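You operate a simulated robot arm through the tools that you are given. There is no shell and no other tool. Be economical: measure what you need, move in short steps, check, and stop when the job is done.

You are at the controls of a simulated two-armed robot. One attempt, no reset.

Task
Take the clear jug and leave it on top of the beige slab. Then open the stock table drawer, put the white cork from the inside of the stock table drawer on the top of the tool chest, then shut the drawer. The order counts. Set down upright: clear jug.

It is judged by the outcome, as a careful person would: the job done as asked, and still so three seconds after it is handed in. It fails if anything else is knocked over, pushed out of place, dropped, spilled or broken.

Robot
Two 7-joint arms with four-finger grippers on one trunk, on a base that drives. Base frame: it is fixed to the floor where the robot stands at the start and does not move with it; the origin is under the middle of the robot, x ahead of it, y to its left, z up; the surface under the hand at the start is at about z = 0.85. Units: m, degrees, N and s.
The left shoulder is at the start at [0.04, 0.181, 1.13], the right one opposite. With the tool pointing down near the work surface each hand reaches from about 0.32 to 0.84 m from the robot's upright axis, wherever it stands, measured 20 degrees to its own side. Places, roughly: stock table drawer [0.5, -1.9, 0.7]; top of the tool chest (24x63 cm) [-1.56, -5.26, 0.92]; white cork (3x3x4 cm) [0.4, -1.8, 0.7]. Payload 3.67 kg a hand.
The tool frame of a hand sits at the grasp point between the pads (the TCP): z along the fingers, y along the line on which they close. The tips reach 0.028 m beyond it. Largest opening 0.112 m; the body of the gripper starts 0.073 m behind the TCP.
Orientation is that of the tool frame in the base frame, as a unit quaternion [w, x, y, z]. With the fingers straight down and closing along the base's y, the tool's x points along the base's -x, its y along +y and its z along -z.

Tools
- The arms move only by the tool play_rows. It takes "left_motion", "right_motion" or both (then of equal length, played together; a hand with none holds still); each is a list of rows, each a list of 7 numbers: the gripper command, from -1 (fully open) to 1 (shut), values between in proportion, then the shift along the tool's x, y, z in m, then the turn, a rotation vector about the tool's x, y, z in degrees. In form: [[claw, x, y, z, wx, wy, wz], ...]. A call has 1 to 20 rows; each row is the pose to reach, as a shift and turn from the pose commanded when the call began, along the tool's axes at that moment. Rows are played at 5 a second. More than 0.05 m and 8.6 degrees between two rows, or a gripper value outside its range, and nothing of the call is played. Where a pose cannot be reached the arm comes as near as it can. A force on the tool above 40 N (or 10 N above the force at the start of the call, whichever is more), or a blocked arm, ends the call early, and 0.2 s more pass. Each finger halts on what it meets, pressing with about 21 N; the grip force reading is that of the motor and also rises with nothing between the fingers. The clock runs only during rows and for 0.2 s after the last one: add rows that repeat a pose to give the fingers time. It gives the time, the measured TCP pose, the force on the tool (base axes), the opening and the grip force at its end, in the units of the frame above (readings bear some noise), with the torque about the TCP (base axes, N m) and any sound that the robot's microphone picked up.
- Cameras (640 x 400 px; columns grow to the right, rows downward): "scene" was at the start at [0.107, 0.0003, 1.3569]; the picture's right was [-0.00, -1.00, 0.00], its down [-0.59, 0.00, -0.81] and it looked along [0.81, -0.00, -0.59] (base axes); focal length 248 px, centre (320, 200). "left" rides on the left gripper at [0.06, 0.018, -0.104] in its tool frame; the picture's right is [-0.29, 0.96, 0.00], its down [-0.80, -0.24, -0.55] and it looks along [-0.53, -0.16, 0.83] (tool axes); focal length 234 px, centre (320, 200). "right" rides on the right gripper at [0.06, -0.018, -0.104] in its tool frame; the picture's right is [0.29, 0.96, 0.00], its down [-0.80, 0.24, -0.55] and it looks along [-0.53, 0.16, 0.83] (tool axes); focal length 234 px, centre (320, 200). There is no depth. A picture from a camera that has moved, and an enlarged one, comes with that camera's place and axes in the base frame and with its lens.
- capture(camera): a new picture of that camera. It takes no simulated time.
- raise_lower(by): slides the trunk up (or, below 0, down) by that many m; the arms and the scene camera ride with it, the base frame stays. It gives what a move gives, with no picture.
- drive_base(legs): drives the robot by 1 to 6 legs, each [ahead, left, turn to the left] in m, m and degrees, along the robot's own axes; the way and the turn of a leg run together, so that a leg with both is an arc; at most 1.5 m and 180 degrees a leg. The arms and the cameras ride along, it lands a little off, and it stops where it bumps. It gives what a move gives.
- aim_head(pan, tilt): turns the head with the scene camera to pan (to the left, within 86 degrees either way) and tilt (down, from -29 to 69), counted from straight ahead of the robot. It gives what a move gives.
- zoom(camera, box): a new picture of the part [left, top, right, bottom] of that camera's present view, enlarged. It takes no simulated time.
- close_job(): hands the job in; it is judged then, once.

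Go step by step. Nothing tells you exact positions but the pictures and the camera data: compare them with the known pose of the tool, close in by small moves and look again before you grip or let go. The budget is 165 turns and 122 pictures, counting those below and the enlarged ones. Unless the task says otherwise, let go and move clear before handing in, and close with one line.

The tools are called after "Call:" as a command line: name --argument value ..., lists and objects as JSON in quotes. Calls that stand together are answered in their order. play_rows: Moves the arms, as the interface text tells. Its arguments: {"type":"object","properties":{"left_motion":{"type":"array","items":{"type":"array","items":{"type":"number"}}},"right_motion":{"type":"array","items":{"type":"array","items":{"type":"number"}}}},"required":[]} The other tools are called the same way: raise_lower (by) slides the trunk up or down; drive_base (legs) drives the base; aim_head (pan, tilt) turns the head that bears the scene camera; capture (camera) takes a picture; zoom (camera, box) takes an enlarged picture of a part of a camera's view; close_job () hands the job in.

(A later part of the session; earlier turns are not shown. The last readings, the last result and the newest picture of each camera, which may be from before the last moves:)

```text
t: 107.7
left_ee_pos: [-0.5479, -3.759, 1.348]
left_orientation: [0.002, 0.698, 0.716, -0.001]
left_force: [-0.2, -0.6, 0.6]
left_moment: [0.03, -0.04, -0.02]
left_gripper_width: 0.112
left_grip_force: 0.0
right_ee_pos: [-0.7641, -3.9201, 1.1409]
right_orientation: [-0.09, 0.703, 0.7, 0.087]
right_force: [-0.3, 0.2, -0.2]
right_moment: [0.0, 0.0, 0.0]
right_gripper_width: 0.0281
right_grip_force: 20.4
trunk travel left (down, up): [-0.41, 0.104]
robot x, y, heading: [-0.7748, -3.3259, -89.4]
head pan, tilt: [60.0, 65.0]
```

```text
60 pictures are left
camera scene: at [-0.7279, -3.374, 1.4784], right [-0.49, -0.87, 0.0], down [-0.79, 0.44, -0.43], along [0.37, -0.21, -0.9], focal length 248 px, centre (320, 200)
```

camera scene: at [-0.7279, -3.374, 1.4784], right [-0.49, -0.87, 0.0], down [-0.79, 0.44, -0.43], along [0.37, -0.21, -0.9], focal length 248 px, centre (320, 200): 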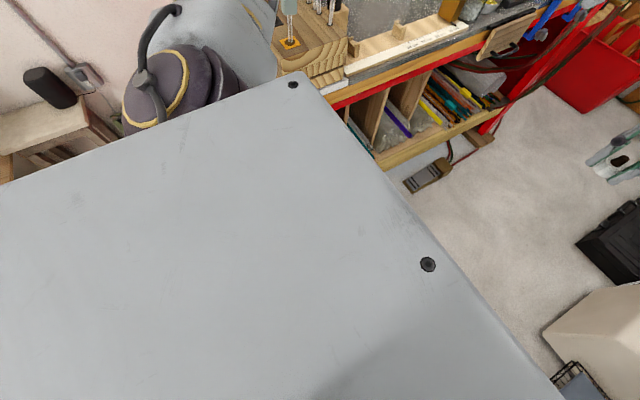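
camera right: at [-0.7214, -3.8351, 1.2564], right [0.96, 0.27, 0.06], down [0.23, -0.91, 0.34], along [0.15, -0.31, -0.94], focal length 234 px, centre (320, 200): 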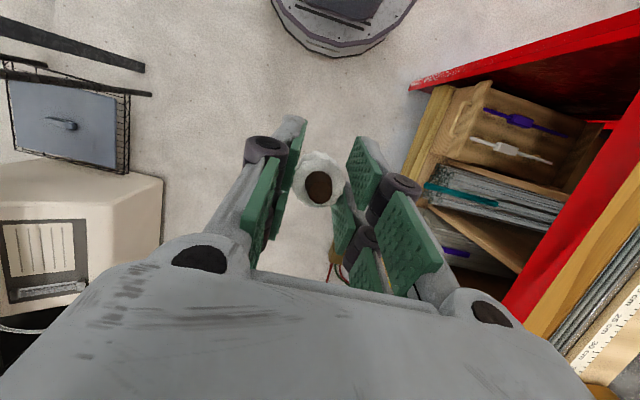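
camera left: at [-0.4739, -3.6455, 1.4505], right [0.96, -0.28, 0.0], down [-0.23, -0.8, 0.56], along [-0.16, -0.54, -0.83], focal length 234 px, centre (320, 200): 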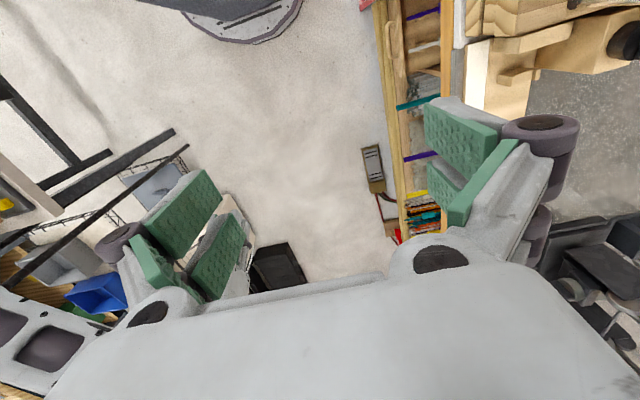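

The left arm's elbow comes too near the red bench's rods to pass facing forward. I'll go back to the open area, turn to face the other side (heading 180°), and pass along the aisle sideways with the arms over the free side.

Call:
drive_base --legs '[[-0.75, 0, 0], [0, 0.42, 0], [0, 0, -90]]'

Call:
aim_head --pan 40 --tilt 35

Call:
capture --camera "scene"

```text
t: 118.2
left_ee_pos: [-0.7853, -2.8164, 1.3462]
left_orientation: [-0.003, 1.0, 0.023, -0.001]
left_force: [0.1, 0.3, 0.0]
left_moment: [0.02, 0.0, 0.01]
left_gripper_width: 0.1118
left_grip_force: 0.1
right_ee_pos: [-0.9487, -2.6041, 1.139]
right_orientation: [-0.006, 0.992, 0.006, 0.126]
right_force: [-0.2, 0.3, 0.6]
right_moment: [-0.03, 0.01, -0.02]
right_gripper_width: 0.0284
right_grip_force: 21.3
trunk travel left (down, up): [-0.41, 0.104]
robot x, y, heading: [-0.3511, -2.5762, -178.2]
head pan, tilt: [60.0, 65.0]
```

```text
t: 119.2
left_ee_pos: [-0.785, -2.817, 1.3458]
left_orientation: [-0.003, 1.0, 0.023, -0.002]
left_force: [0.7, -0.8, 0.3]
left_moment: [0.0, 0.04, 0.01]
left_gripper_width: 0.1117
left_grip_force: 0.0
right_ee_pos: [-0.9485, -2.6034, 1.1387]
right_orientation: [-0.005, 0.992, 0.006, 0.126]
right_force: [0.4, -0.2, -0.1]
right_moment: [0.03, 0.04, 0.03]
right_gripper_width: 0.0284
right_grip_force: 20.5
trunk travel left (down, up): [-0.41, 0.104]
robot x, y, heading: [-0.3543, -2.5768, -178.0]
head pan, tilt: [40.0, 35.0]
```

```text
59 pictures are left
camera scene: at [-0.4416, -2.6376, 1.5177], right [-0.67, 0.74, 0.0], down [0.43, 0.38, -0.82], along [-0.61, -0.55, -0.57], focal length 248 px, centre (320, 200)
```

scene: 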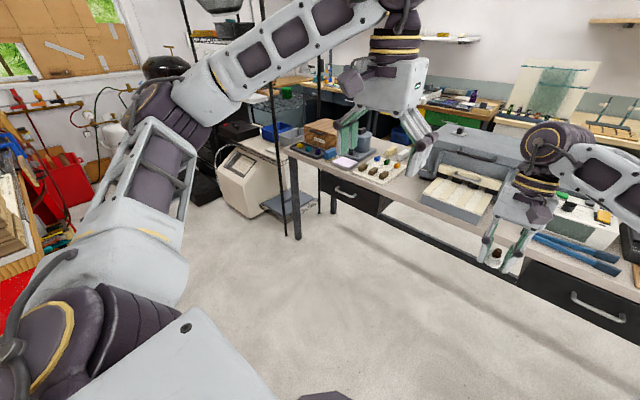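

Good, now I face the bench. I'll pull the right hand in, straighten the heading, move to the middle of the aisle, and strafe left in stages.

Call:
play_rows --right_motion '[[0.8, 0.04, 0, 0.01, 0, 0, 0], [0.8, 0.08, 0, 0.021, 0, 0, 0], [0.8, 0.12, 0, 0.032, 0, 0, 0], [0.8, 0.16, 0, 0.042, 0, 0, 0], [0.8, 0.16, 0, 0.042, 0, 0, 0]]'

Call:
drive_base --legs '[[0.36, 0, -2.0], [0, 1.45, 0]]'

Call:
capture --camera "scene"

```text
t: 120.4
left_ee_pos: [-0.7867, -2.8177, 1.3462]
left_orientation: [-0.002, 1.0, 0.023, 0.0]
left_force: [-0.2, 0.6, 0.3]
left_moment: [-0.01, 0.0, 0.01]
left_gripper_width: 0.1119
left_grip_force: 0.0
right_ee_pos: [-0.7855, -2.6013, 1.1403]
right_orientation: [-0.006, 0.992, 0.006, 0.127]
right_force: [0.6, -1.0, 0.3]
right_moment: [-0.02, 0.02, 0.01]
right_gripper_width: 0.0282
right_grip_force: 20.6
trunk travel left (down, up): [-0.41, 0.104]
robot x, y, heading: [-0.3525, -2.578, -178.2]
head pan, tilt: [40.0, 35.0]
```

```text
t: 129.9
left_ee_pos: [-1.1711, -4.269, 1.3458]
left_orientation: [-0.003, 1.0, 0.0, -0.003]
left_force: [0.2, 0.3, -0.5]
left_moment: [-0.03, 0.02, -0.01]
left_gripper_width: 0.1119
left_grip_force: 0.0
right_ee_pos: [-1.1634, -4.054, 1.1405]
right_orientation: [-0.002, 0.992, -0.016, 0.127]
right_force: [-1.2, -0.7, -0.2]
right_moment: [0.0, 0.02, -0.01]
right_gripper_width: 0.0284
right_grip_force: 20.8
trunk travel left (down, up): [-0.41, 0.104]
robot x, y, heading: [-0.7306, -4.0483, 179.3]
head pan, tilt: [40.0, 35.0]
```

```text
58 pictures are left
camera scene: at [-0.8209, -4.1053, 1.5178], right [-0.63, 0.77, 0.0], down [0.44, 0.36, -0.82], along [-0.63, -0.52, -0.57], focal length 248 px, centre (320, 200)
```

scene: 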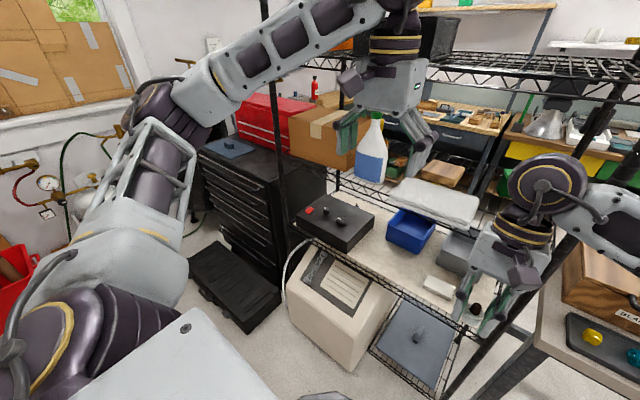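

The chest is in view: black, with a red toolbox, a carton and a blue flat item on or behind its top. I'll continue sideways.

Call:
drive_base --legs '[[0, 0.9, 0.7]]'

Call:
aim_head --pan 5 --tilt 40

Call:
capture --camera "scene"

```text
t: 134.7
left_ee_pos: [-1.181, -5.1657, 1.3447]
left_orientation: [-0.003, 1.0, 0.001, -0.002]
left_force: [-0.1, 0.4, -0.9]
left_moment: [0.02, 0.04, 0.0]
left_gripper_width: 0.1121
left_grip_force: 0.0
right_ee_pos: [-1.1726, -4.9537, 1.1381]
right_orientation: [-0.002, 0.992, -0.015, 0.127]
right_force: [-0.5, 0.3, 0.2]
right_moment: [0.0, -0.04, 0.0]
right_gripper_width: 0.0284
right_grip_force: 21.0
trunk travel left (down, up): [-0.41, 0.104]
robot x, y, heading: [-0.74, -4.9462, 179.5]
head pan, tilt: [40.0, 35.0]
```

```text
t: 135.8
left_ee_pos: [-1.1825, -5.1665, 1.3457]
left_orientation: [-0.003, 1.0, 0.002, -0.001]
left_force: [-0.9, 0.2, -0.9]
left_moment: [-0.02, 0.01, -0.01]
left_gripper_width: 0.1121
left_grip_force: 0.1
right_ee_pos: [-1.1729, -4.9524, 1.1392]
right_orientation: [-0.003, 0.992, -0.014, 0.126]
right_force: [-0.5, 0.5, -0.5]
right_moment: [0.0, 0.0, -0.02]
right_gripper_width: 0.0284
right_grip_force: 21.0
trunk travel left (down, up): [-0.41, 0.104]
robot x, y, heading: [-0.7405, -4.9487, 179.4]
head pan, tilt: [5.0, 40.0]
```

```text
57 pictures are left
camera scene: at [-0.8475, -4.9532, 1.5102], right [-0.08, 1.0, 0.0], down [0.64, 0.05, -0.77], along [-0.76, -0.06, -0.64], focal length 248 px, centre (320, 200)
```

scene: 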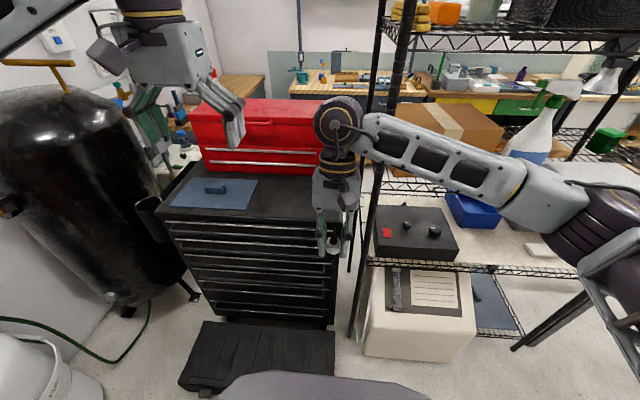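

The chest top's free area runs from about y -5.28 (edge of the blue mat) to -4.96 and from x -1.45 to -1.68, with the red toolbox behind. I'll aim for (-1.55, -5.12), first shifting left and slightly closer, short of the black case on the floor.

Call:
drive_base --legs '[[0.06, 0.34, 0.5]]'

Call:
aim_head --pan -15 --tilt 45

Call:
capture --camera "scene"

Call:
capture --camera "right"

```text
t: 137.5
left_ee_pos: [-1.2235, -5.3899, 1.3449]
left_orientation: [-0.001, 1.0, 0.004, -0.001]
left_force: [-0.7, 0.8, 0.1]
left_moment: [-0.04, -0.04, 0.01]
left_gripper_width: 0.1119
left_grip_force: 0.0
right_ee_pos: [-1.216, -5.1763, 1.139]
right_orientation: [-0.002, 0.992, -0.011, 0.127]
right_force: [-1.4, 0.1, 0.8]
right_moment: [0.0, -0.03, 0.01]
right_gripper_width: 0.0282
right_grip_force: 21.1
trunk travel left (down, up): [-0.41, 0.104]
robot x, y, heading: [-0.7815, -5.173, 179.9]
head pan, tilt: [5.0, 40.0]
stopped in leg 1: the robot was blocked; the commanded pose is now the measured one
```

```text
t: 138.3
left_ee_pos: [-1.22, -5.3985, 1.3453]
left_orientation: [-0.004, 1.0, 0.005, -0.003]
left_force: [0.2, -0.1, -0.5]
left_moment: [0.05, -0.02, -0.02]
left_gripper_width: 0.1122
left_grip_force: 0.1
right_ee_pos: [-1.2143, -5.183, 1.138]
right_orientation: [-0.005, 0.992, -0.011, 0.126]
right_force: [-0.3, 0.5, -0.6]
right_moment: [0.05, 0.01, 0.02]
right_gripper_width: 0.0286
right_grip_force: 21.7
trunk travel left (down, up): [-0.41, 0.104]
robot x, y, heading: [-0.7798, -5.171, 180.1]
head pan, tilt: [-15.0, 45.0]
```

```text
56 pictures are left
camera scene: at [-0.8826, -5.1545, 1.503], right [0.26, 0.97, 0.0], down [0.68, -0.18, -0.71], along [-0.68, 0.18, -0.71], focal length 248 px, centre (320, 200)
```

scene: 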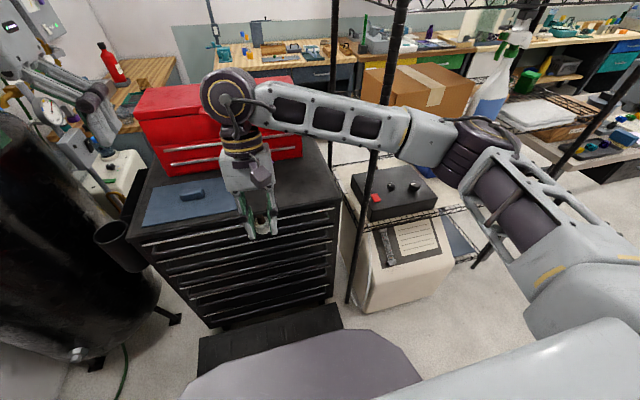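

```text
55 pictures are left
camera right: at [-1.1819, -5.1675, 1.2562], right [0.26, -0.96, 0.06], down [-0.92, -0.22, 0.33], along [-0.31, -0.14, -0.94], focal length 234 px, centre (320, 200)
```

right: 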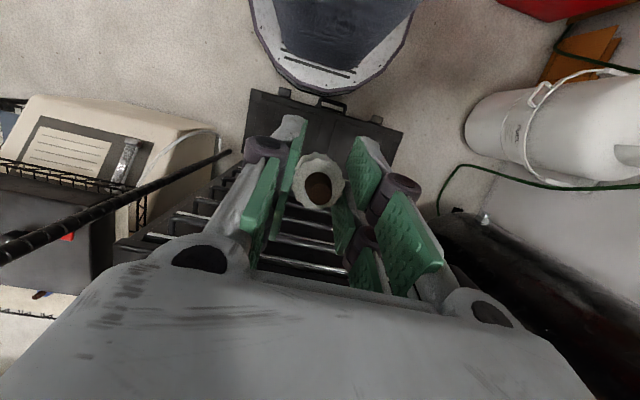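

I think the base front just touched the black case on the floor. I'll back off a few centimetres, then move further left so the right elbow stays clear of the rack post.

Call:
drive_base --legs '[[-0.06, 0, 0], [0, 0.2, 0]]'

Call:
capture --camera "right"

Call:
capture --camera "left"

```text
t: 140.5
left_ee_pos: [-1.1584, -5.5872, 1.3466]
left_orientation: [-0.002, 1.0, 0.005, -0.002]
left_force: [-1.3, 1.1, 0.4]
left_moment: [-0.01, -0.03, 0.03]
left_gripper_width: 0.112
left_grip_force: 0.1
right_ee_pos: [-1.1536, -5.3735, 1.1388]
right_orientation: [-0.002, 0.992, -0.011, 0.127]
right_force: [-0.6, 0.4, -0.6]
right_moment: [-0.01, -0.01, -0.03]
right_gripper_width: 0.0283
right_grip_force: 20.7
trunk travel left (down, up): [-0.41, 0.104]
robot x, y, heading: [-0.723, -5.3648, -180.1]
head pan, tilt: [-15.0, 45.0]
```

```text
54 pictures are left
camera right: at [-1.1215, -5.3569, 1.2559], right [0.26, -0.96, 0.06], down [-0.92, -0.22, 0.33], along [-0.31, -0.15, -0.94], focal length 234 px, centre (320, 200)
```

right: 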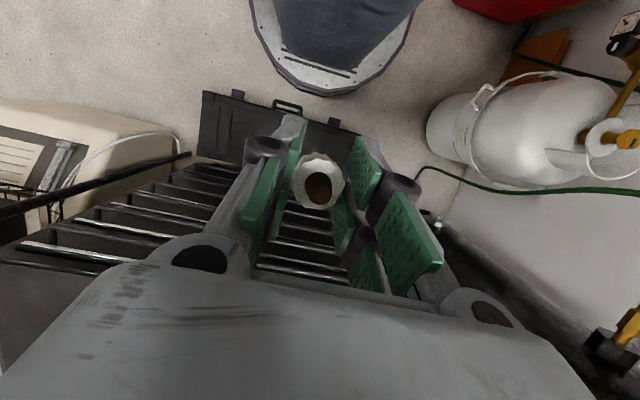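

```text
53 pictures are left
camera left: at [-1.0988, -5.6048, 1.4504], right [-0.28, -0.96, 0.0], down [-0.8, 0.23, 0.56], along [-0.54, 0.16, -0.83], focal length 234 px, centre (320, 200)
```

left: 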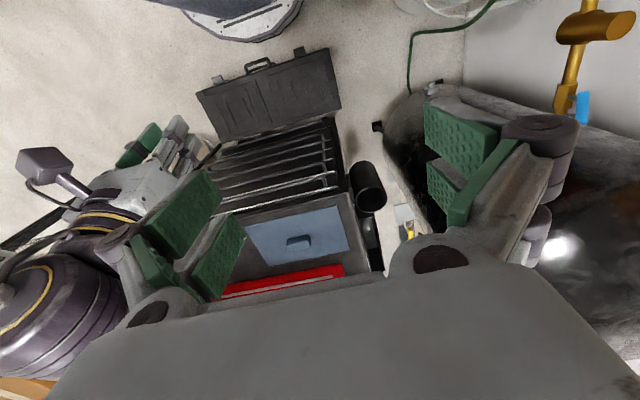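

The way is clear and the case is untouched now. The target on the chest top is (-1.505, -5.15). I'll extend the right hand there at the present height, keeping the same tilt as when I gripped.

Call:
play_rows --right_motion '[[0.8, -0.034, -0.022, -0.009, 0, 0, 0], [0.8, -0.068, -0.044, -0.018, 0, 0, 0], [0.8, -0.101, -0.066, -0.027, 0, 0, 0], [0.8, -0.135, -0.088, -0.035, 0, 0, 0], [0.8, -0.169, -0.11, -0.044, 0, 0, 0], [0.8, -0.203, -0.132, -0.053, 0, 0, 0], [0.8, -0.237, -0.154, -0.062, 0, 0, 0], [0.8, -0.27, -0.176, -0.071, 0, 0, 0], [0.8, -0.304, -0.198, -0.08, 0, 0, 0], [0.8, -0.338, -0.22, -0.0886, 0, 0, 0], [0.8, -0.338, -0.22, -0.0886, 0, 0, 0]]'

Call:
capture --camera "right"

Call:
capture --camera "scene"

```text
t: 142.9
left_ee_pos: [-1.1592, -5.5868, 1.345]
left_orientation: [-0.002, 1.0, 0.005, -0.003]
left_force: [0.4, 0.1, 0.3]
left_moment: [-0.02, 0.0, 0.0]
left_gripper_width: 0.112
left_grip_force: 0.1
right_ee_pos: [-1.4539, -5.1675, 1.146]
right_orientation: [-0.004, 0.992, -0.011, 0.126]
right_force: [-0.2, 0.7, 0.5]
right_moment: [0.03, 0.03, 0.0]
right_gripper_width: 0.0283
right_grip_force: 21.0
right hand out of reach, approached as far as the arm can: row 9, 10, 11
trunk travel left (down, up): [-0.41, 0.104]
robot x, y, heading: [-0.7231, -5.3666, -180.0]
head pan, tilt: [-15.0, 45.0]
```

```text
52 pictures are left
camera right: at [-1.4224, -5.1518, 1.2624], right [0.26, -0.96, 0.06], down [-0.92, -0.22, 0.33], along [-0.31, -0.14, -0.94], focal length 234 px, centre (320, 200)
```

right: 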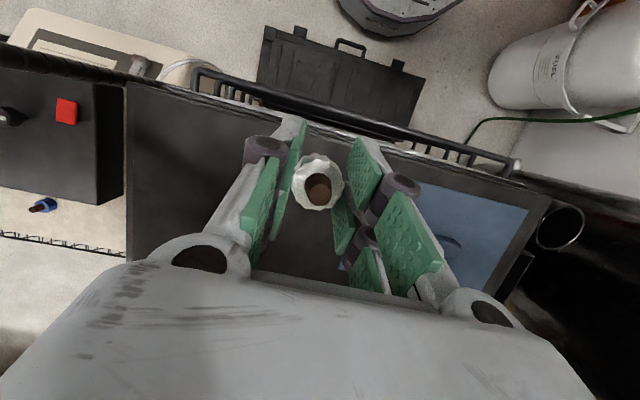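

```text
51 pictures are left
camera scene: at [-0.8217, -5.3431, 1.5029], right [0.26, 0.97, 0.0], down [0.68, -0.18, -0.71], along [-0.68, 0.18, -0.71], focal length 248 px, centre (320, 200)
```

scene: 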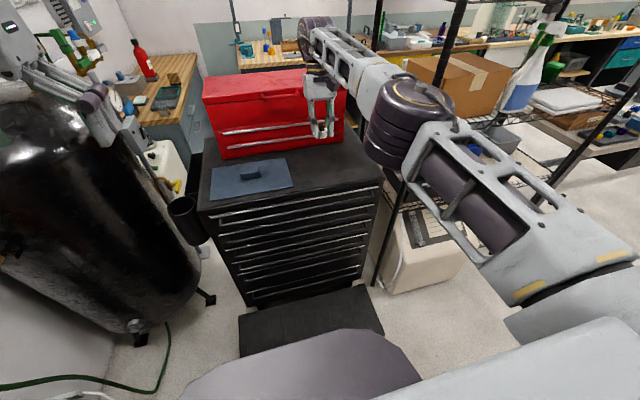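

The hand stopped about 5 cm short of the commanded x, though the elbow is clear of the rack. I'll edge the base ahead 3 cm (still short of the case) and lower part-way to see the reach there.

Call:
drive_base --legs '[[0.03, 0, 0]]'

Call:
play_rows --right_motion '[[0.8, -0.008, 0, 0.03, 0, 0, 0], [0.8, -0.016, 0, 0.06, 0, 0, 0], [0.8, -0.024, 0, 0.09, 0, 0, 0], [0.8, -0.032, 0, 0.12, 0, 0, 0], [0.8, -0.032, 0, 0.12, 0, 0, 0]]'

```text
t: 143.7
left_ee_pos: [-1.1789, -5.5897, 1.3483]
left_orientation: [-0.003, 1.0, 0.005, -0.006]
left_force: [1.1, -0.2, 0.3]
left_moment: [0.01, 0.1, 0.02]
left_gripper_width: 0.1119
left_grip_force: 0.0
right_ee_pos: [-1.4769, -5.1697, 1.1511]
right_orientation: [-0.004, 0.992, -0.011, 0.123]
right_force: [1.5, -0.2, 0.1]
right_moment: [0.02, 0.1, 0.02]
right_gripper_width: 0.0282
right_grip_force: 21.1
trunk travel left (down, up): [-0.41, 0.104]
robot x, y, heading: [-0.749, -5.3652, -180.0]
head pan, tilt: [-15.0, 45.0]
```

```text
t: 144.9
left_ee_pos: [-1.1854, -5.5897, 1.3461]
left_orientation: [-0.003, 1.0, 0.005, -0.003]
left_force: [0.0, -0.7, -0.8]
left_moment: [0.0, 0.05, 0.03]
left_gripper_width: 0.1118
left_grip_force: 0.0
right_ee_pos: [-1.4814, -5.166, 1.0247]
right_orientation: [-0.003, 0.992, -0.011, 0.124]
right_force: [-0.3, 0.3, -1.3]
right_moment: [-0.02, 0.02, 0.01]
right_gripper_width: 0.0283
right_grip_force: 21.1
trunk travel left (down, up): [-0.41, 0.104]
robot x, y, heading: [-0.7488, -5.3674, -180.1]
head pan, tilt: [-15.0, 45.0]
```

At this height it's within reach. I'll extend 3 cm more, come down to just above the top, and check.

Call:
play_rows --right_motion '[[0.8, -0.015, 0, -0.004, 0, 0, 0], [0.8, -0.029, 0, -0.0076, 0, 0, 0], [0.8, -0.036, 0, 0.02, 0, 0, 0], [0.8, -0.043, 0, 0.045, 0, 0, 0], [0.8, -0.043, 0, 0.045, 0, 0, 0]]'

Call:
capture --camera "right"

Call:
zoom --camera "scene" --box '[200, 80, 400, 205]'

```text
t: 146.1
left_ee_pos: [-1.1869, -5.5899, 1.3473]
left_orientation: [-0.003, 1.0, 0.006, -0.003]
left_force: [0.2, 0.3, 0.1]
left_moment: [-0.01, 0.0, 0.0]
left_gripper_width: 0.112
left_grip_force: 0.1
right_ee_pos: [-1.4831, -5.1656, 1.0096]
right_orientation: [-0.004, 0.992, -0.01, 0.127]
right_force: [0.8, 0.2, -0.6]
right_moment: [-0.01, 0.04, -0.03]
right_gripper_width: 0.0282
right_grip_force: 21.5
right hand out of reach, approached as far as the arm can: row 1, 2, 3, 4, 5
trunk travel left (down, up): [-0.41, 0.104]
robot x, y, heading: [-0.7468, -5.3673, -179.9]
head pan, tilt: [-15.0, 45.0]
```

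```text
50 pictures are left
camera right: at [-1.4513, -5.1494, 1.1262], right [0.26, -0.96, 0.06], down [-0.92, -0.22, 0.34], along [-0.31, -0.14, -0.94], focal length 234 px, centre (320, 200)
```

right: 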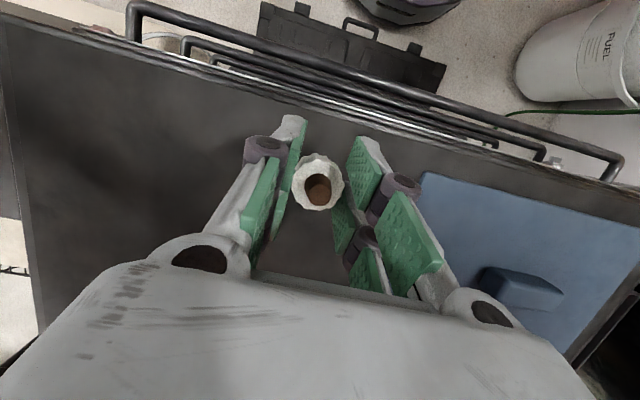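

```text
3.20 times, centred on (300, 142) of scene
camera zoom: at [-0.8497, -5.3446, 1.503], right [0.26, 0.97, 0.0], down [0.68, -0.18, -0.71], along [-0.68, 0.18, -0.71], focal length 795 px, centre (384, 384)
```

zoom: 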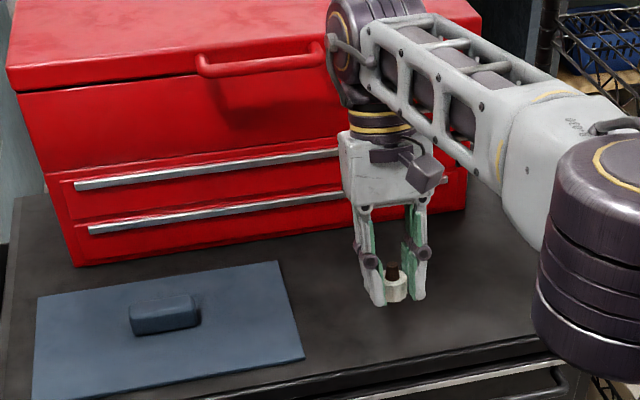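

The cork at x -1.483 is already 3 cm or more inside the edge (x about -1.435), which is a good spot. I'll lower it gently at that x.

Call:
play_rows --right_motion '[[0.8, 0.0237, 0, -0.015, 0, 0, 0], [0.8, 0.0237, 0, -0.003, 0, 0, 0], [0.8, 0.0237, 0, 0.008, 0, 0, 0], [0.8, 0.0237, 0, 0.015, 0, 0, 0], [0.8, 0.0237, 0, 0.015, 0, 0, 0]]'

Call:
zoom --camera "scene" --box '[270, 120, 390, 195]'

```text
t: 147.3
left_ee_pos: [-1.1876, -5.5884, 1.3456]
left_orientation: [-0.003, 1.0, 0.006, -0.002]
left_force: [0.4, 0.2, 0.1]
left_moment: [0.01, -0.02, -0.01]
left_gripper_width: 0.112
left_grip_force: 0.0
right_ee_pos: [-1.4577, -5.1677, 1.0024]
right_orientation: [-0.004, 0.992, -0.01, 0.126]
right_force: [0.6, -0.3, -0.4]
right_moment: [0.05, -0.02, 0.0]
right_gripper_width: 0.0283
right_grip_force: 21.2
trunk travel left (down, up): [-0.41, 0.104]
robot x, y, heading: [-0.7522, -5.3677, -180.1]
head pan, tilt: [-15.0, 45.0]
```

```text
5.33 times, centred on (330, 158) of scene
camera zoom: at [-0.8499, -5.3459, 1.503], right [0.26, 0.97, 0.0], down [0.68, -0.18, -0.71], along [-0.68, 0.18, -0.71], focal length 1325 px, centre (267, 427)
```

zoom: 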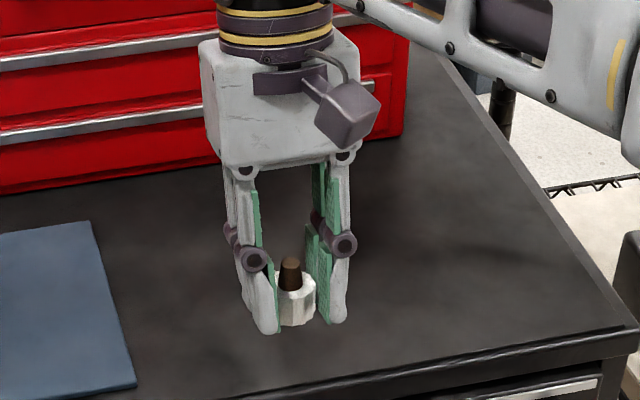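

Moves are relative to the pose actually reached, so I'm still about 5 cm above the top. I'll lower first and then extend back to x of about -1.485.

Call:
play_rows --right_motion '[[0.8, -0.005, 0, 0.018, 0, 0, 0], [0.8, -0.0095, 0, 0.036, 0, 0, 0], [0.8, -0.022, 0, 0.033, 0, 0, 0], [0.8, -0.038, 0, 0.029, 0, 0, 0], [0.8, -0.038, 0, 0.029, 0, 0, 0]]'

```text
t: 148.5
left_ee_pos: [-1.1876, -5.588, 1.3483]
left_orientation: [-0.002, 1.0, 0.004, -0.003]
left_force: [1.2, 0.9, 0.2]
left_moment: [-0.02, -0.01, -0.02]
left_gripper_width: 0.1119
left_grip_force: 0.0
right_ee_pos: [-1.4782, -5.1642, 0.9644]
right_orientation: [-0.003, 0.992, -0.01, 0.125]
right_force: [-0.3, 0.3, 0.1]
right_moment: [-0.03, -0.01, -0.02]
right_gripper_width: 0.0284
right_grip_force: 21.4
right hand out of reach, approached as far as the arm can: row 4, 5
trunk travel left (down, up): [-0.41, 0.104]
robot x, y, heading: [-0.7485, -5.3668, 180.2]
head pan, tilt: [-15.0, 45.0]
```

At (-1.478, -5.164), z 0.964, the cork is nearly at the surface. I'll lower in small steps until it touches.

Call:
play_rows --right_motion '[[0.8, 0.001, 0, 0.005, 0, 0, 0], [0.8, 0.0, 0, 0.008, 0, 0, 0], [0.8, 0.0, 0, 0.011, 0, 0, 0], [0.8, 0.0, 0, 0.011, 0, 0, 0]]'

Call:
zoom --camera "scene" --box '[280, 135, 376, 195]'

```text
t: 149.5
left_ee_pos: [-1.1871, -5.5888, 1.3463]
left_orientation: [-0.004, 1.0, 0.005, -0.002]
left_force: [-0.4, 0.7, 0.0]
left_moment: [-0.02, 0.01, 0.01]
left_gripper_width: 0.112
left_grip_force: 0.1
right_ee_pos: [-1.4744, -5.167, 0.9542]
right_orientation: [-0.003, 0.992, -0.011, 0.127]
right_force: [-1.2, -0.6, -0.2]
right_moment: [0.0, -0.02, -0.03]
right_gripper_width: 0.0283
right_grip_force: 21.1
trunk travel left (down, up): [-0.41, 0.104]
robot x, y, heading: [-0.7482, -5.3667, -180.1]
head pan, tilt: [-15.0, 45.0]
```

```text
6.67 times, centred on (328, 165) of scene
camera zoom: at [-0.8499, -5.3442, 1.5029], right [0.26, 0.97, 0.0], down [0.68, -0.18, -0.71], along [-0.68, 0.18, -0.71], focal length 1656 px, centre (267, 433)
```

zoom: 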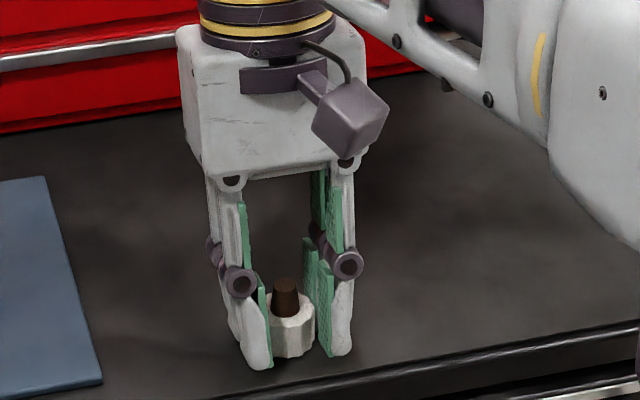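

There's no contact yet. I'll continue down in 2–3 mm steps.

Call:
play_rows --right_motion '[[0.8, -0.001, 0, 0.0025, 0, 0, 0], [0.8, -0.0015, 0, 0.005, 0, 0, 0], [0.8, -0.002, 0, 0.0075, 0, 0, 0], [0.8, -0.002, 0, 0.0075, 0, 0, 0]]'

Call:
zoom --camera "scene" --box '[280, 135, 376, 195]'

```text
t: 150.6
left_ee_pos: [-1.1846, -5.5891, 1.3469]
left_orientation: [-0.003, 1.0, 0.006, -0.004]
left_force: [-0.8, 0.2, -1.2]
left_moment: [0.03, -0.02, 0.02]
left_gripper_width: 0.1119
left_grip_force: 0.0
right_ee_pos: [-1.4747, -5.1656, 0.9521]
right_orientation: [-0.003, 0.992, -0.01, 0.124]
right_force: [9.1, -0.6, 18.3]
right_moment: [-0.22, -0.22, 0.1]
right_gripper_width: 0.0283
right_grip_force: 20.9
trunk travel left (down, up): [-0.41, 0.104]
robot x, y, heading: [-0.7529, -5.3662, 179.9]
head pan, tilt: [-15.0, 45.0]
stopped in row 4 (right hand): the force on the tool passed its limit at 41 N (the readings are from after the stop); the commanded pose is now the measured one
```

```text
6.67 times, centred on (328, 165) of scene
camera zoom: at [-0.8476, -5.3446, 1.503], right [0.26, 0.97, 0.0], down [0.68, -0.18, -0.71], along [-0.68, 0.18, -0.71], focal length 1656 px, centre (267, 433)
```

zoom: 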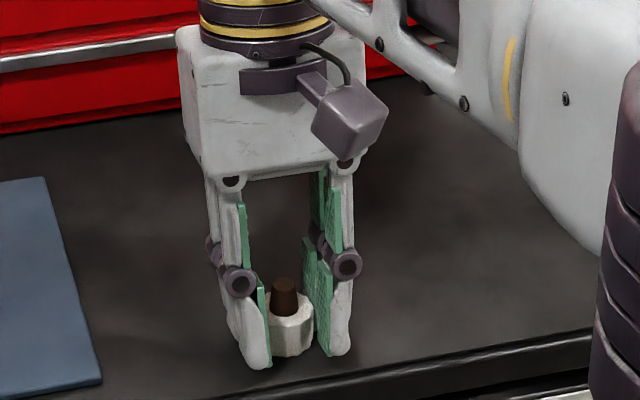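

It's touching the surface. I'll ease up 1 mm, open gently, and then lift straight away.

Call:
play_rows --right_motion '[[0.8, 0.0003, 0, -0.001, 0, 0, 0], [0.8, 0.0003, 0, -0.001, 0, 0, 0], [0.4, 0.0003, 0, -0.001, 0, 0, 0], [0.2, 0.0003, 0, -0.001, 0, 0, 0], [-0.1, 0.0003, 0, -0.001, 0, 0, 0], [-0.2, 0.0003, 0, -0.001, 0, 0, 0], [-0.2, 0.0003, 0, -0.001, 0, 0, 0]]'

Call:
capture --camera "right"

Call:
zoom --camera "scene" --box '[280, 135, 376, 195]'

```text
t: 152.2
left_ee_pos: [-1.1882, -5.5893, 1.3467]
left_orientation: [-0.003, 1.0, 0.006, -0.003]
left_force: [-1.0, -0.2, 0.6]
left_moment: [-0.03, -0.02, 0.02]
left_gripper_width: 0.112
left_grip_force: 0.0
right_ee_pos: [-1.4768, -5.1661, 0.9498]
right_orientation: [-0.003, 0.992, -0.011, 0.124]
right_force: [-0.3, -0.6, 1.2]
right_moment: [0.01, -0.02, 0.02]
right_gripper_width: 0.0673
right_grip_force: 0.1
trunk travel left (down, up): [-0.41, 0.104]
robot x, y, heading: [-0.7482, -5.3649, 180.1]
head pan, tilt: [-15.0, 45.0]
```

```text
45 pictures are left
camera right: at [-1.444, -5.1501, 1.0664], right [0.26, -0.96, 0.06], down [-0.91, -0.22, 0.34], along [-0.31, -0.14, -0.94], focal length 234 px, centre (320, 200)
```

right: 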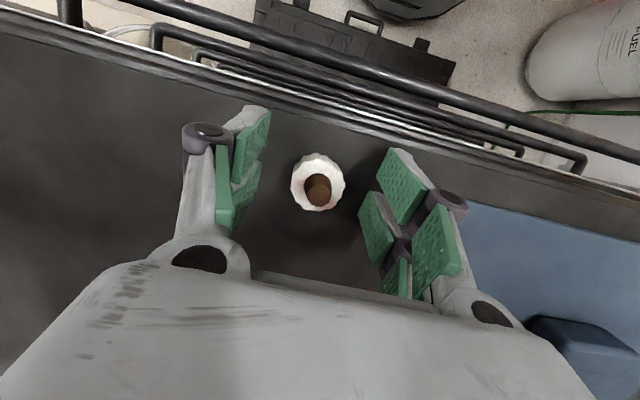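

```text
6.67 times, centred on (328, 165) of scene
camera zoom: at [-0.8501, -5.3445, 1.5029], right [0.26, 0.97, 0.0], down [0.68, -0.18, -0.71], along [-0.68, 0.18, -0.71], focal length 1656 px, centre (267, 433)
```

zoom: 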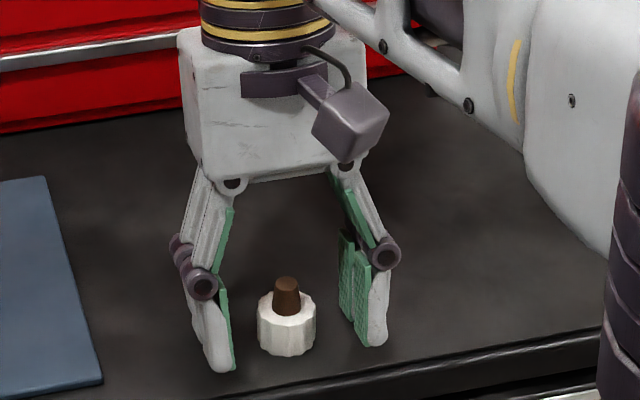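

The cork stands upright on the chest top. I'll lift the hand straight up, then pull it back.

Call:
play_rows --right_motion '[[-0.2, 0.005, 0, -0.019, 0, 0, 0], [-0.2, 0.0127, 0, -0.048, 0, 0, 0], [-0.2, 0.0228, 0, -0.087, 0, 0, 0], [-0.3, 0.033, 0, -0.126, 0, 0, 0], [-0.5, 0.043, 0, -0.164, 0, 0, 0], [-1, 0.0506, 0, -0.193, 0, 0, 0], [-1, 0.09, 0.01, -0.183, 0, 0, 0], [-1, 0.13, 0.03, -0.173, 0, 0, 0], [-1, 0.17, 0.05, -0.162, 0, 0, 0], [-1, 0.21, 0.07, -0.152, 0, 0, 0], [-1, 0.25, 0.09, -0.142, 0, 0, 0], [-1, 0.29, 0.11, -0.132, 0, 0, 0], [-1, 0.33, 0.13, -0.121, 0, 0, 0], [-1, 0.37, 0.15, -0.11, 0, 0, 0], [-1, 0.37, 0.15, -0.11, 0, 0, 0]]'

Call:
capture --camera "scene"

```text
t: 155.3
left_ee_pos: [-1.1879, -5.5885, 1.3463]
left_orientation: [-0.002, 1.0, 0.005, -0.003]
left_force: [-0.5, -0.9, -1.0]
left_moment: [-0.05, -0.01, -0.01]
left_gripper_width: 0.112
left_grip_force: 0.1
right_ee_pos: [-1.1489, -5.3264, 1.1467]
right_orientation: [-0.003, 0.992, -0.011, 0.123]
right_force: [-0.1, -0.4, -0.6]
right_moment: [-0.01, -0.03, -0.01]
right_gripper_width: 0.1119
right_grip_force: 0.0
trunk travel left (down, up): [-0.41, 0.104]
robot x, y, heading: [-0.7527, -5.3613, 179.9]
head pan, tilt: [-15.0, 45.0]
```

```text
43 pictures are left
camera scene: at [-0.8503, -5.3443, 1.5029], right [0.26, 0.97, 0.0], down [0.68, -0.18, -0.71], along [-0.68, 0.18, -0.71], focal length 248 px, centre (320, 200)
```

scene: 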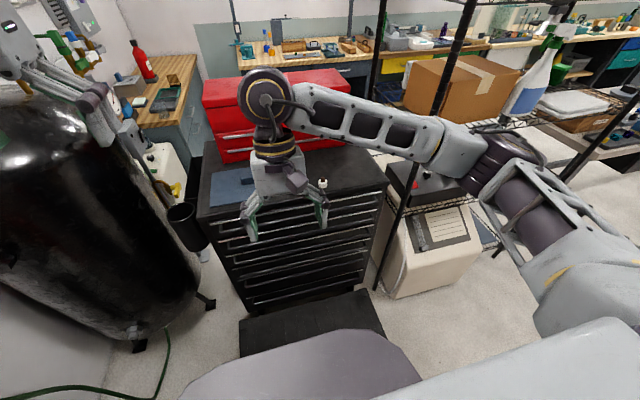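

The cork stays on the chest. I'll return the way I came: strafe right along the aisle to the open area.

Call:
drive_base --legs '[[-0.02, 0, 0], [0, -1.4, 0], [0, -1.35, 0]]'

```text
t: 169.3
left_ee_pos: [-1.1602, -2.8816, 1.3469]
left_orientation: [-0.003, 1.0, 0.004, -0.003]
left_force: [0.3, 0.5, -0.1]
left_moment: [-0.02, 0.01, -0.01]
left_gripper_width: 0.1119
left_grip_force: 0.2
right_ee_pos: [-1.122, -2.6195, 1.1467]
right_orientation: [-0.003, 0.992, -0.012, 0.124]
right_force: [0.0, -0.2, 0.0]
right_moment: [0.02, 0.01, 0.0]
right_gripper_width: 0.1121
right_grip_force: 0.0
trunk travel left (down, up): [-0.41, 0.104]
robot x, y, heading: [-0.7262, -2.6595, 180.2]
head pan, tilt: [-15.0, 45.0]
```

Call:
drive_base --legs '[[-0.28, 0, 0], [0, 0, 90], [0, 0, 90], [-0.15, 0, 0], [0, 0.88, 0]]'

Call:
aim_head --pan 0 --tilt 40

Call:
capture --camera "scene"

```text
t: 184.9
left_ee_pos: [-0.0589, -1.5706, 1.3465]
left_orientation: [0.003, 0.044, 0.999, -0.003]
left_force: [0.5, 0.0, 0.2]
left_moment: [-0.02, 0.0, -0.02]
left_gripper_width: 0.1118
left_grip_force: 0.1
right_ee_pos: [-0.122, -1.8291, 1.146]
right_orientation: [-0.124, 0.059, 0.991, 0.004]
right_force: [-0.6, 0.3, 0.2]
right_moment: [0.0, 0.03, -0.01]
right_gripper_width: 0.1122
right_grip_force: 0.0
trunk travel left (down, up): [-0.41, 0.104]
robot x, y, heading: [-0.5157, -1.7469, -5.6]
head pan, tilt: [-15.0, 45.0]
```

```text
t: 185.7
left_ee_pos: [-0.0582, -1.5696, 1.3461]
left_orientation: [0.002, 0.045, 0.999, -0.003]
left_force: [-0.1, 0.3, -0.3]
left_moment: [-0.02, -0.01, 0.0]
left_gripper_width: 0.112
left_grip_force: 0.1
right_ee_pos: [-0.1215, -1.828, 1.1475]
right_orientation: [-0.124, 0.059, 0.991, 0.002]
right_force: [-0.5, 0.5, 0.0]
right_moment: [-0.02, -0.03, -0.03]
right_gripper_width: 0.1122
right_grip_force: 0.1
trunk travel left (down, up): [-0.41, 0.104]
robot x, y, heading: [-0.5115, -1.7501, -5.4]
head pan, tilt: [0.0, 40.0]
```

```text
42 pictures are left
camera scene: at [-0.4106, -1.7594, 1.5102], right [-0.1, -1.0, 0.0], down [-0.64, 0.06, -0.77], along [0.76, -0.07, -0.64], focal length 248 px, centre (320, 200)
```

scene: 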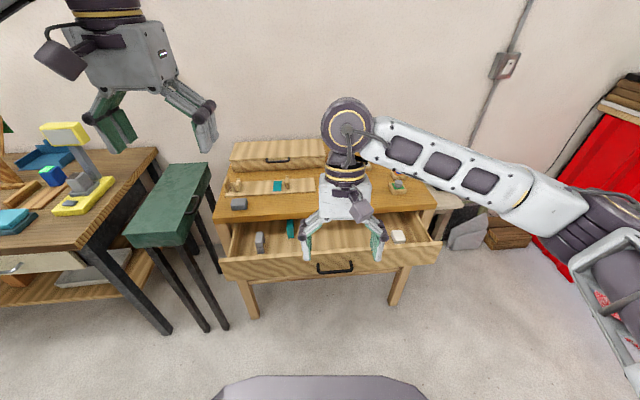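

Back at the stock table, with the drawer still open as I left it. I'll straighten up, then turn the right hand to the same forward-pointing pose as before so I can take the handle and push.

Call:
drive_base --legs '[[-0.04, 0, 5.5]]'

Call:
play_rows --right_motion '[[-1, 0, 0, 0, 0, -7.5, 0], [-1, 0, 0, 0, 0, -15, 0], [-1, 0, 0, 0, 0, -15, 0]]'

```text
t: 186.6
left_ee_pos: [-0.1128, -1.5258, 1.3443]
left_orientation: [0.002, -0.005, 1.0, -0.002]
left_force: [0.6, -0.4, 0.2]
left_moment: [0.03, 0.1, 0.0]
left_gripper_width: 0.1118
left_grip_force: 0.0
right_ee_pos: [-0.1519, -1.7893, 1.1447]
right_orientation: [-0.125, 0.012, 0.992, -0.003]
right_force: [0.2, 0.3, -0.6]
right_moment: [-0.03, 0.04, 0.0]
right_gripper_width: 0.112
right_grip_force: 0.0
trunk travel left (down, up): [-0.41, 0.104]
robot x, y, heading: [-0.5557, -1.7492, 0.2]
head pan, tilt: [0.0, 40.0]
```

```text
t: 187.4
left_ee_pos: [-0.1191, -1.5239, 1.3463]
left_orientation: [0.003, -0.005, 1.0, -0.002]
left_force: [-0.9, 0.1, 1.5]
left_moment: [0.02, -0.06, 0.0]
left_gripper_width: 0.1123
left_grip_force: 0.0
right_ee_pos: [-0.1571, -1.7875, 1.1473]
right_orientation: [0.009, 0.011, 1.0, -0.005]
right_force: [-0.7, 0.2, 0.1]
right_moment: [-0.01, -0.04, 0.01]
right_gripper_width: 0.1122
right_grip_force: 0.0
trunk travel left (down, up): [-0.41, 0.104]
robot x, y, heading: [-0.5584, -1.7475, 0.0]
head pan, tilt: [0.0, 40.0]
```

Call:
play_rows --right_motion '[[-1, -0.008, -0.011, 0, -3.6, -3.6, 6.2], [-1, -0.016, -0.022, 0, -7.2, -7.2, 12.4], [-1, -0.024, -0.033, 0, -10.8, -10.8, 18.7], [-1, -0.032, -0.044, 0, -14.4, -14.4, 24.9], [-1, -0.04, -0.055, 0, -18, -18, 31.1], [-0.8, -0.048, -0.066, 0, -21.6, -21.6, 37.3], [-0.6, -0.056, -0.077, 0, -25.1, -25.1, 43.6], [-0.4, -0.064, -0.088, 0, -28.7, -28.7, 49.8], [-0.1, -0.072, -0.099, 0, -32.3, -32.3, 56], [-0.1, -0.08, -0.11, 0, -35.9, -35.9, 62.2], [-0.1, -0.088, -0.121, 0, -39.5, -39.5, 68.5], [-0.1, -0.096, -0.132, 0, -43.1, -43.1, 74.7], [-0.1, -0.1, -0.14, 0, -46.7, -46.7, 80.9], [-0.1, -0.1, -0.14, 0, -46.7, -46.7, 80.9]]'

Call:
raise_lower --by -0.3

Call:
capture --camera "scene"

Call:
capture --camera "right"

```text
t: 190.4
left_ee_pos: [-0.1172, -1.5259, 1.347]
left_orientation: [0.003, -0.006, 1.0, -0.002]
left_force: [-0.5, -0.9, 0.9]
left_moment: [0.01, 0.03, -0.01]
left_gripper_width: 0.1119
left_grip_force: 0.0
right_ee_pos: [-0.0374, -1.9238, 1.146]
right_orientation: [0.365, 0.615, 0.604, 0.351]
right_force: [0.6, 0.2, 0.3]
right_moment: [-0.03, -0.03, -0.01]
right_gripper_width: 0.0619
right_grip_force: 0.0
right hand out of reach, approached as far as the arm can: row 9, 10, 11, 12, 13, 14
trunk travel left (down, up): [-0.41, 0.104]
robot x, y, heading: [-0.5549, -1.7492, -0.2]
head pan, tilt: [0.0, 40.0]
```

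```text
t: 193.4
left_ee_pos: [-0.1161, -1.5251, 1.0468]
left_orientation: [0.002, -0.005, 1.0, -0.003]
left_force: [-0.7, 0.5, -0.2]
left_moment: [-0.01, -0.02, 0.0]
left_gripper_width: 0.1118
left_grip_force: 0.1
right_ee_pos: [-0.0382, -1.9231, 0.847]
right_orientation: [0.365, 0.614, 0.605, 0.351]
right_force: [0.5, -0.3, 0.8]
right_moment: [-0.01, -0.01, 0.03]
right_gripper_width: 0.0615
right_grip_force: 0.0
trunk travel left (down, up): [-0.11, 0.404]
robot x, y, heading: [-0.5544, -1.7478, 0.1]
head pan, tilt: [0.0, 40.0]
```

```text
41 pictures are left
camera scene: at [-0.4502, -1.7479, 1.2101], right [0.0, -1.0, 0.0], down [-0.64, 0.0, -0.77], along [0.77, 0.0, -0.64], focal length 248 px, centre (320, 200)
```

scene: 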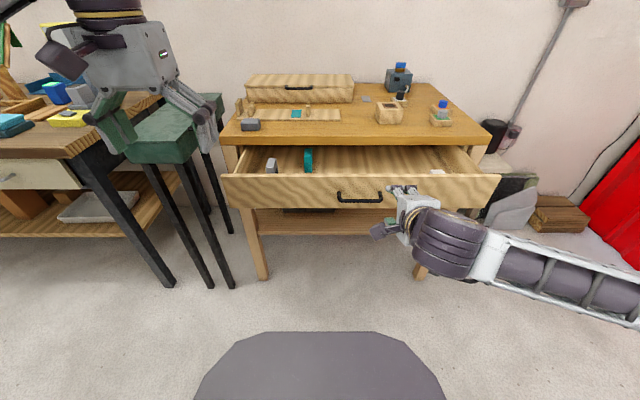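

```text
40 pictures are left
camera right: at [-0.1363, -1.8606, 0.8814], right [0.47, 0.29, 0.83], down [-0.38, -0.78, 0.49], along [0.79, -0.55, -0.26], focal length 234 px, centre (320, 200)
```

right: 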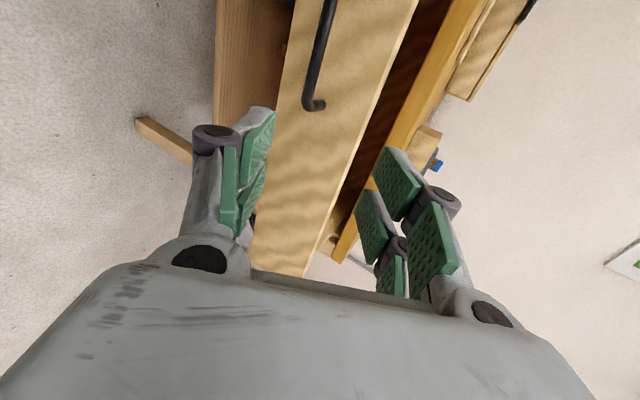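

Call:
zoom --camera "scene" --box '[312, 165, 408, 225]'

```text
6.67 times, centred on (360, 195) of scene
camera zoom: at [-0.4502, -1.7479, 1.2101], right [0.0, -1.0, 0.0], down [-0.64, 0.0, -0.77], along [0.77, 0.0, -0.64], focal length 1656 px, centre (53, 233)
```

zoom: 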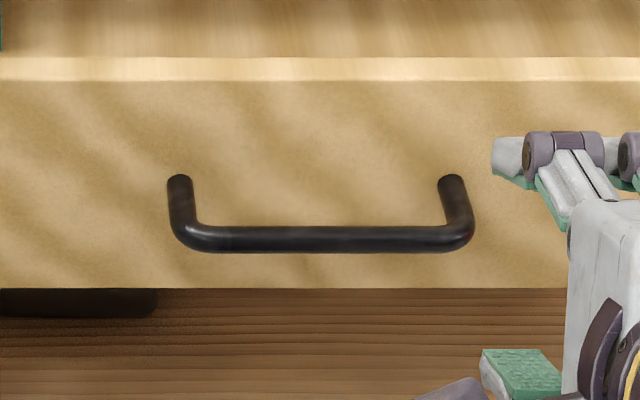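

The bar is at about (0.087, -1.862, 0.756). I'll line up 7 cm in front of it.

Call:
play_rows --right_motion '[[-0.1, 0.02, -0.005, 0.02, 0, 0, 0], [-0.1, 0.04, -0.01, 0.04, 0, 0, 0], [-0.1, 0.061, -0.0165, 0.065, 0, 0, 0], [-0.1, 0.061, -0.0165, 0.083, 0, 0, 0], [-0.1, 0.061, -0.0165, 0.083, 0, 0, 0]]'

Call:
capture --camera "right"

```text
t: 194.6
left_ee_pos: [-0.1181, -1.5251, 1.0455]
left_orientation: [0.003, -0.005, 1.0, -0.003]
left_force: [0.2, -0.4, -0.4]
left_moment: [-0.02, 0.02, -0.02]
left_gripper_width: 0.1118
left_grip_force: 0.1
right_ee_pos: [0.0292, -1.8619, 0.7919]
right_orientation: [0.365, 0.615, 0.605, 0.351]
right_force: [0.2, 0.0, 0.0]
right_moment: [-0.01, 0.0, -0.02]
right_gripper_width: 0.0616
right_grip_force: 0.0
trunk travel left (down, up): [-0.11, 0.404]
robot x, y, heading: [-0.5517, -1.7494, -0.2]
head pan, tilt: [0.0, 40.0]
```

```text
38 pictures are left
camera right: at [-0.069, -1.7996, 0.8261], right [0.47, 0.29, 0.83], down [-0.38, -0.78, 0.49], along [0.79, -0.55, -0.26], focal length 234 px, centre (320, 200)
```

right: 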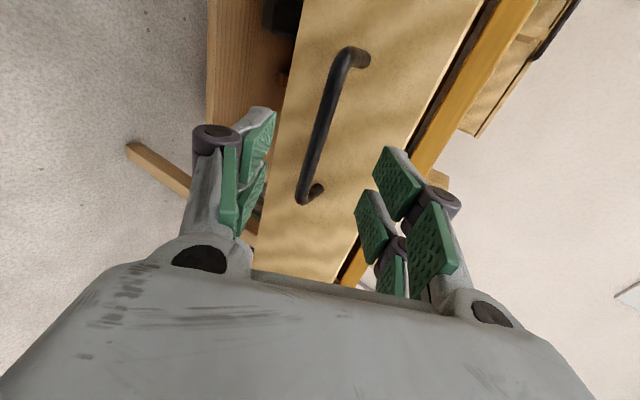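

It's aligned as before. I'll advance onto the bar and close.

Call:
play_rows --right_motion '[[-0.1, 0, 0, 0.025, 0, 0, 0], [-0.1, 0, 0, 0.05, 0, 0, 0], [-0.1, 0, 0, 0.066, 0, 0, 0], [-0.1, 0, 0, 0.066, 0, 0, 0], [0.3, 0, 0, 0.066, 0, 0, 0], [0.6, 0, 0, 0.066, 0, 0, 0], [0.9, 0, 0, 0.066, 0, 0, 0], [0.9, 0, 0, 0.066, 0, 0, 0]]'

Call:
capture --camera "right"

```text
t: 196.4
left_ee_pos: [-0.1165, -1.5252, 1.0458]
left_orientation: [0.003, -0.005, 1.0, -0.003]
left_force: [-0.4, 0.3, -0.4]
left_moment: [-0.03, 0.0, 0.0]
left_gripper_width: 0.1119
left_grip_force: 0.0
right_ee_pos: [0.0857, -1.8673, 0.7584]
right_orientation: [0.364, 0.615, 0.606, 0.349]
right_force: [-2.7, -0.8, -6.1]
right_moment: [-1.06, 0.01, 0.54]
right_gripper_width: 0.0109
right_grip_force: 45.2
trunk travel left (down, up): [-0.11, 0.404]
robot x, y, heading: [-0.5544, -1.7475, -0.4]
head pan, tilt: [0.0, 40.0]
```

```text
37 pictures are left
camera right: at [-0.0121, -1.8038, 0.7932], right [0.48, 0.29, 0.83], down [-0.38, -0.78, 0.49], along [0.79, -0.55, -0.26], focal length 234 px, centre (320, 200)
```

right: 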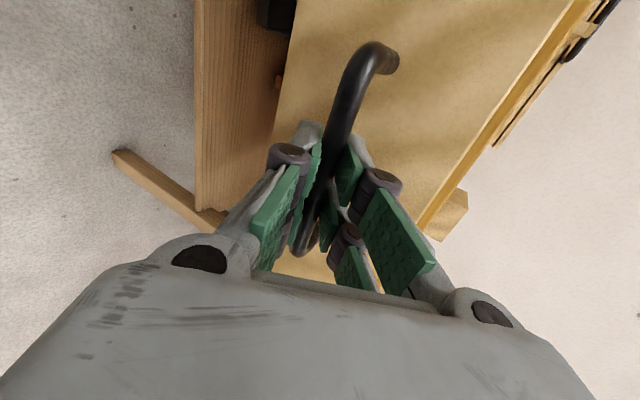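

The handle is gripped. I'll push straight in.

Call:
play_rows --right_motion '[[0.9, 0.0002, 0.005, 0.0087, 0, 0, 0], [0.9, 0.0005, 0.0123, 0.0217, 0, 0, 0], [0.9, 0.001, 0.0196, 0.0348, 0, 0, 0], [0.9, 0.0013, 0.0295, 0.0522, 0, 0, 0], [0.9, 0.0018, 0.0393, 0.0696, 0, 0, 0], [0.9, 0.0022, 0.0491, 0.087, 0, 0, 0], [0.9, 0.0026, 0.0589, 0.1044, 0, 0, 0], [0.9, 0.0026, 0.0589, 0.1044, 0, 0, 0]]'

```text
t: 198.2
left_ee_pos: [-0.1157, -1.5257, 1.0449]
left_orientation: [0.002, -0.005, 1.0, -0.002]
left_force: [0.4, 0.5, -0.5]
left_moment: [0.02, -0.02, 0.0]
left_gripper_width: 0.1118
left_grip_force: 0.1
right_ee_pos: [0.2073, -1.8653, 0.7574]
right_orientation: [0.364, 0.616, 0.605, 0.349]
right_force: [-0.2, -1.8, -20.3]
right_moment: [-1.15, 0.06, 0.41]
right_gripper_width: 0.0112
right_grip_force: 45.4
trunk travel left (down, up): [-0.11, 0.404]
robot x, y, heading: [-0.5563, -1.7455, 0.1]
head pan, tilt: [0.0, 40.0]
```

Smooth so far. I'll push the last 6 cm until it stops, with a slight correction for the vertical load.

Call:
play_rows --right_motion '[[0.9, 0.0002, 0.001, 0.011, 0, 0, 0], [0.9, 0.0005, 0.0083, 0.024, 0, 0, 0], [0.9, 0.001, 0.0156, 0.037, 0, 0, 0], [0.9, 0.0011, 0.0206, 0.0458, 0, 0, 0], [0.9, 0.0012, 0.0235, 0.051, 0, 0, 0], [0.9, 0.0013, 0.0255, 0.0545, 0, 0, 0], [0.9, 0.0013, 0.0255, 0.0545, 0, 0, 0]]'

Call:
capture --camera "scene"

Call:
capture --camera "right"

```text
t: 199.8
left_ee_pos: [-0.1217, -1.5258, 1.0484]
left_orientation: [0.005, -0.004, 1.0, -0.003]
left_force: [0.7, 0.9, 0.5]
left_moment: [-0.01, -0.03, 0.01]
left_gripper_width: 0.1122
left_grip_force: 0.1
right_ee_pos: [0.2623, -1.866, 0.7572]
right_orientation: [0.365, 0.614, 0.605, 0.351]
right_force: [-36.5, -7.8, 8.5]
right_moment: [-1.08, 0.12, 0.87]
right_gripper_width: 0.011
right_grip_force: 44.9
trunk travel left (down, up): [-0.11, 0.404]
robot x, y, heading: [-0.5552, -1.7457, 0.0]
head pan, tilt: [0.0, 40.0]
```

```text
36 pictures are left
camera scene: at [-0.4549, -1.7484, 1.2105], right [0.0, -1.0, 0.0], down [-0.64, 0.0, -0.77], along [0.77, 0.0, -0.64], focal length 248 px, centre (320, 200)
```

scene: 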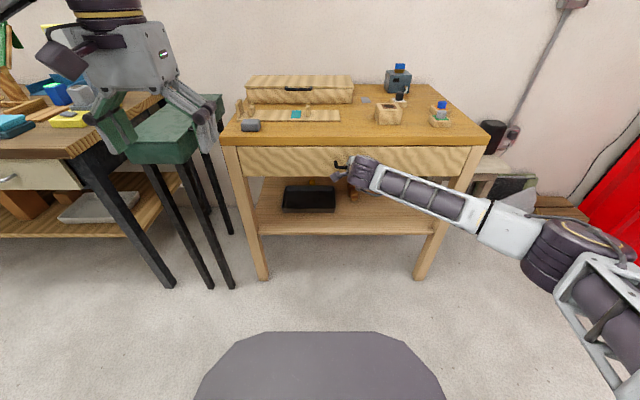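

```text
35 pictures are left
camera right: at [0.1628, -1.8037, 0.7927], right [0.47, 0.29, 0.83], down [-0.38, -0.78, 0.49], along [0.79, -0.55, -0.26], focal length 234 px, centre (320, 200)
```

right: 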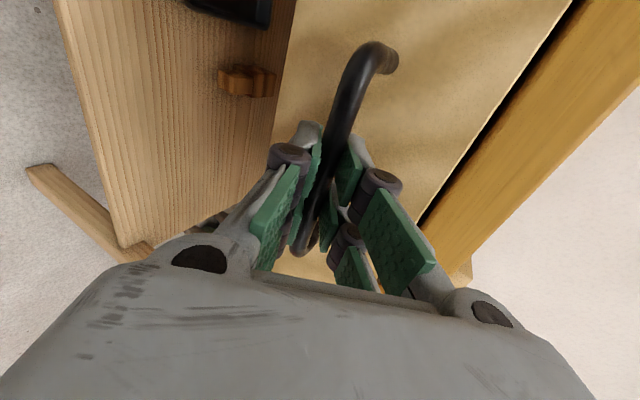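

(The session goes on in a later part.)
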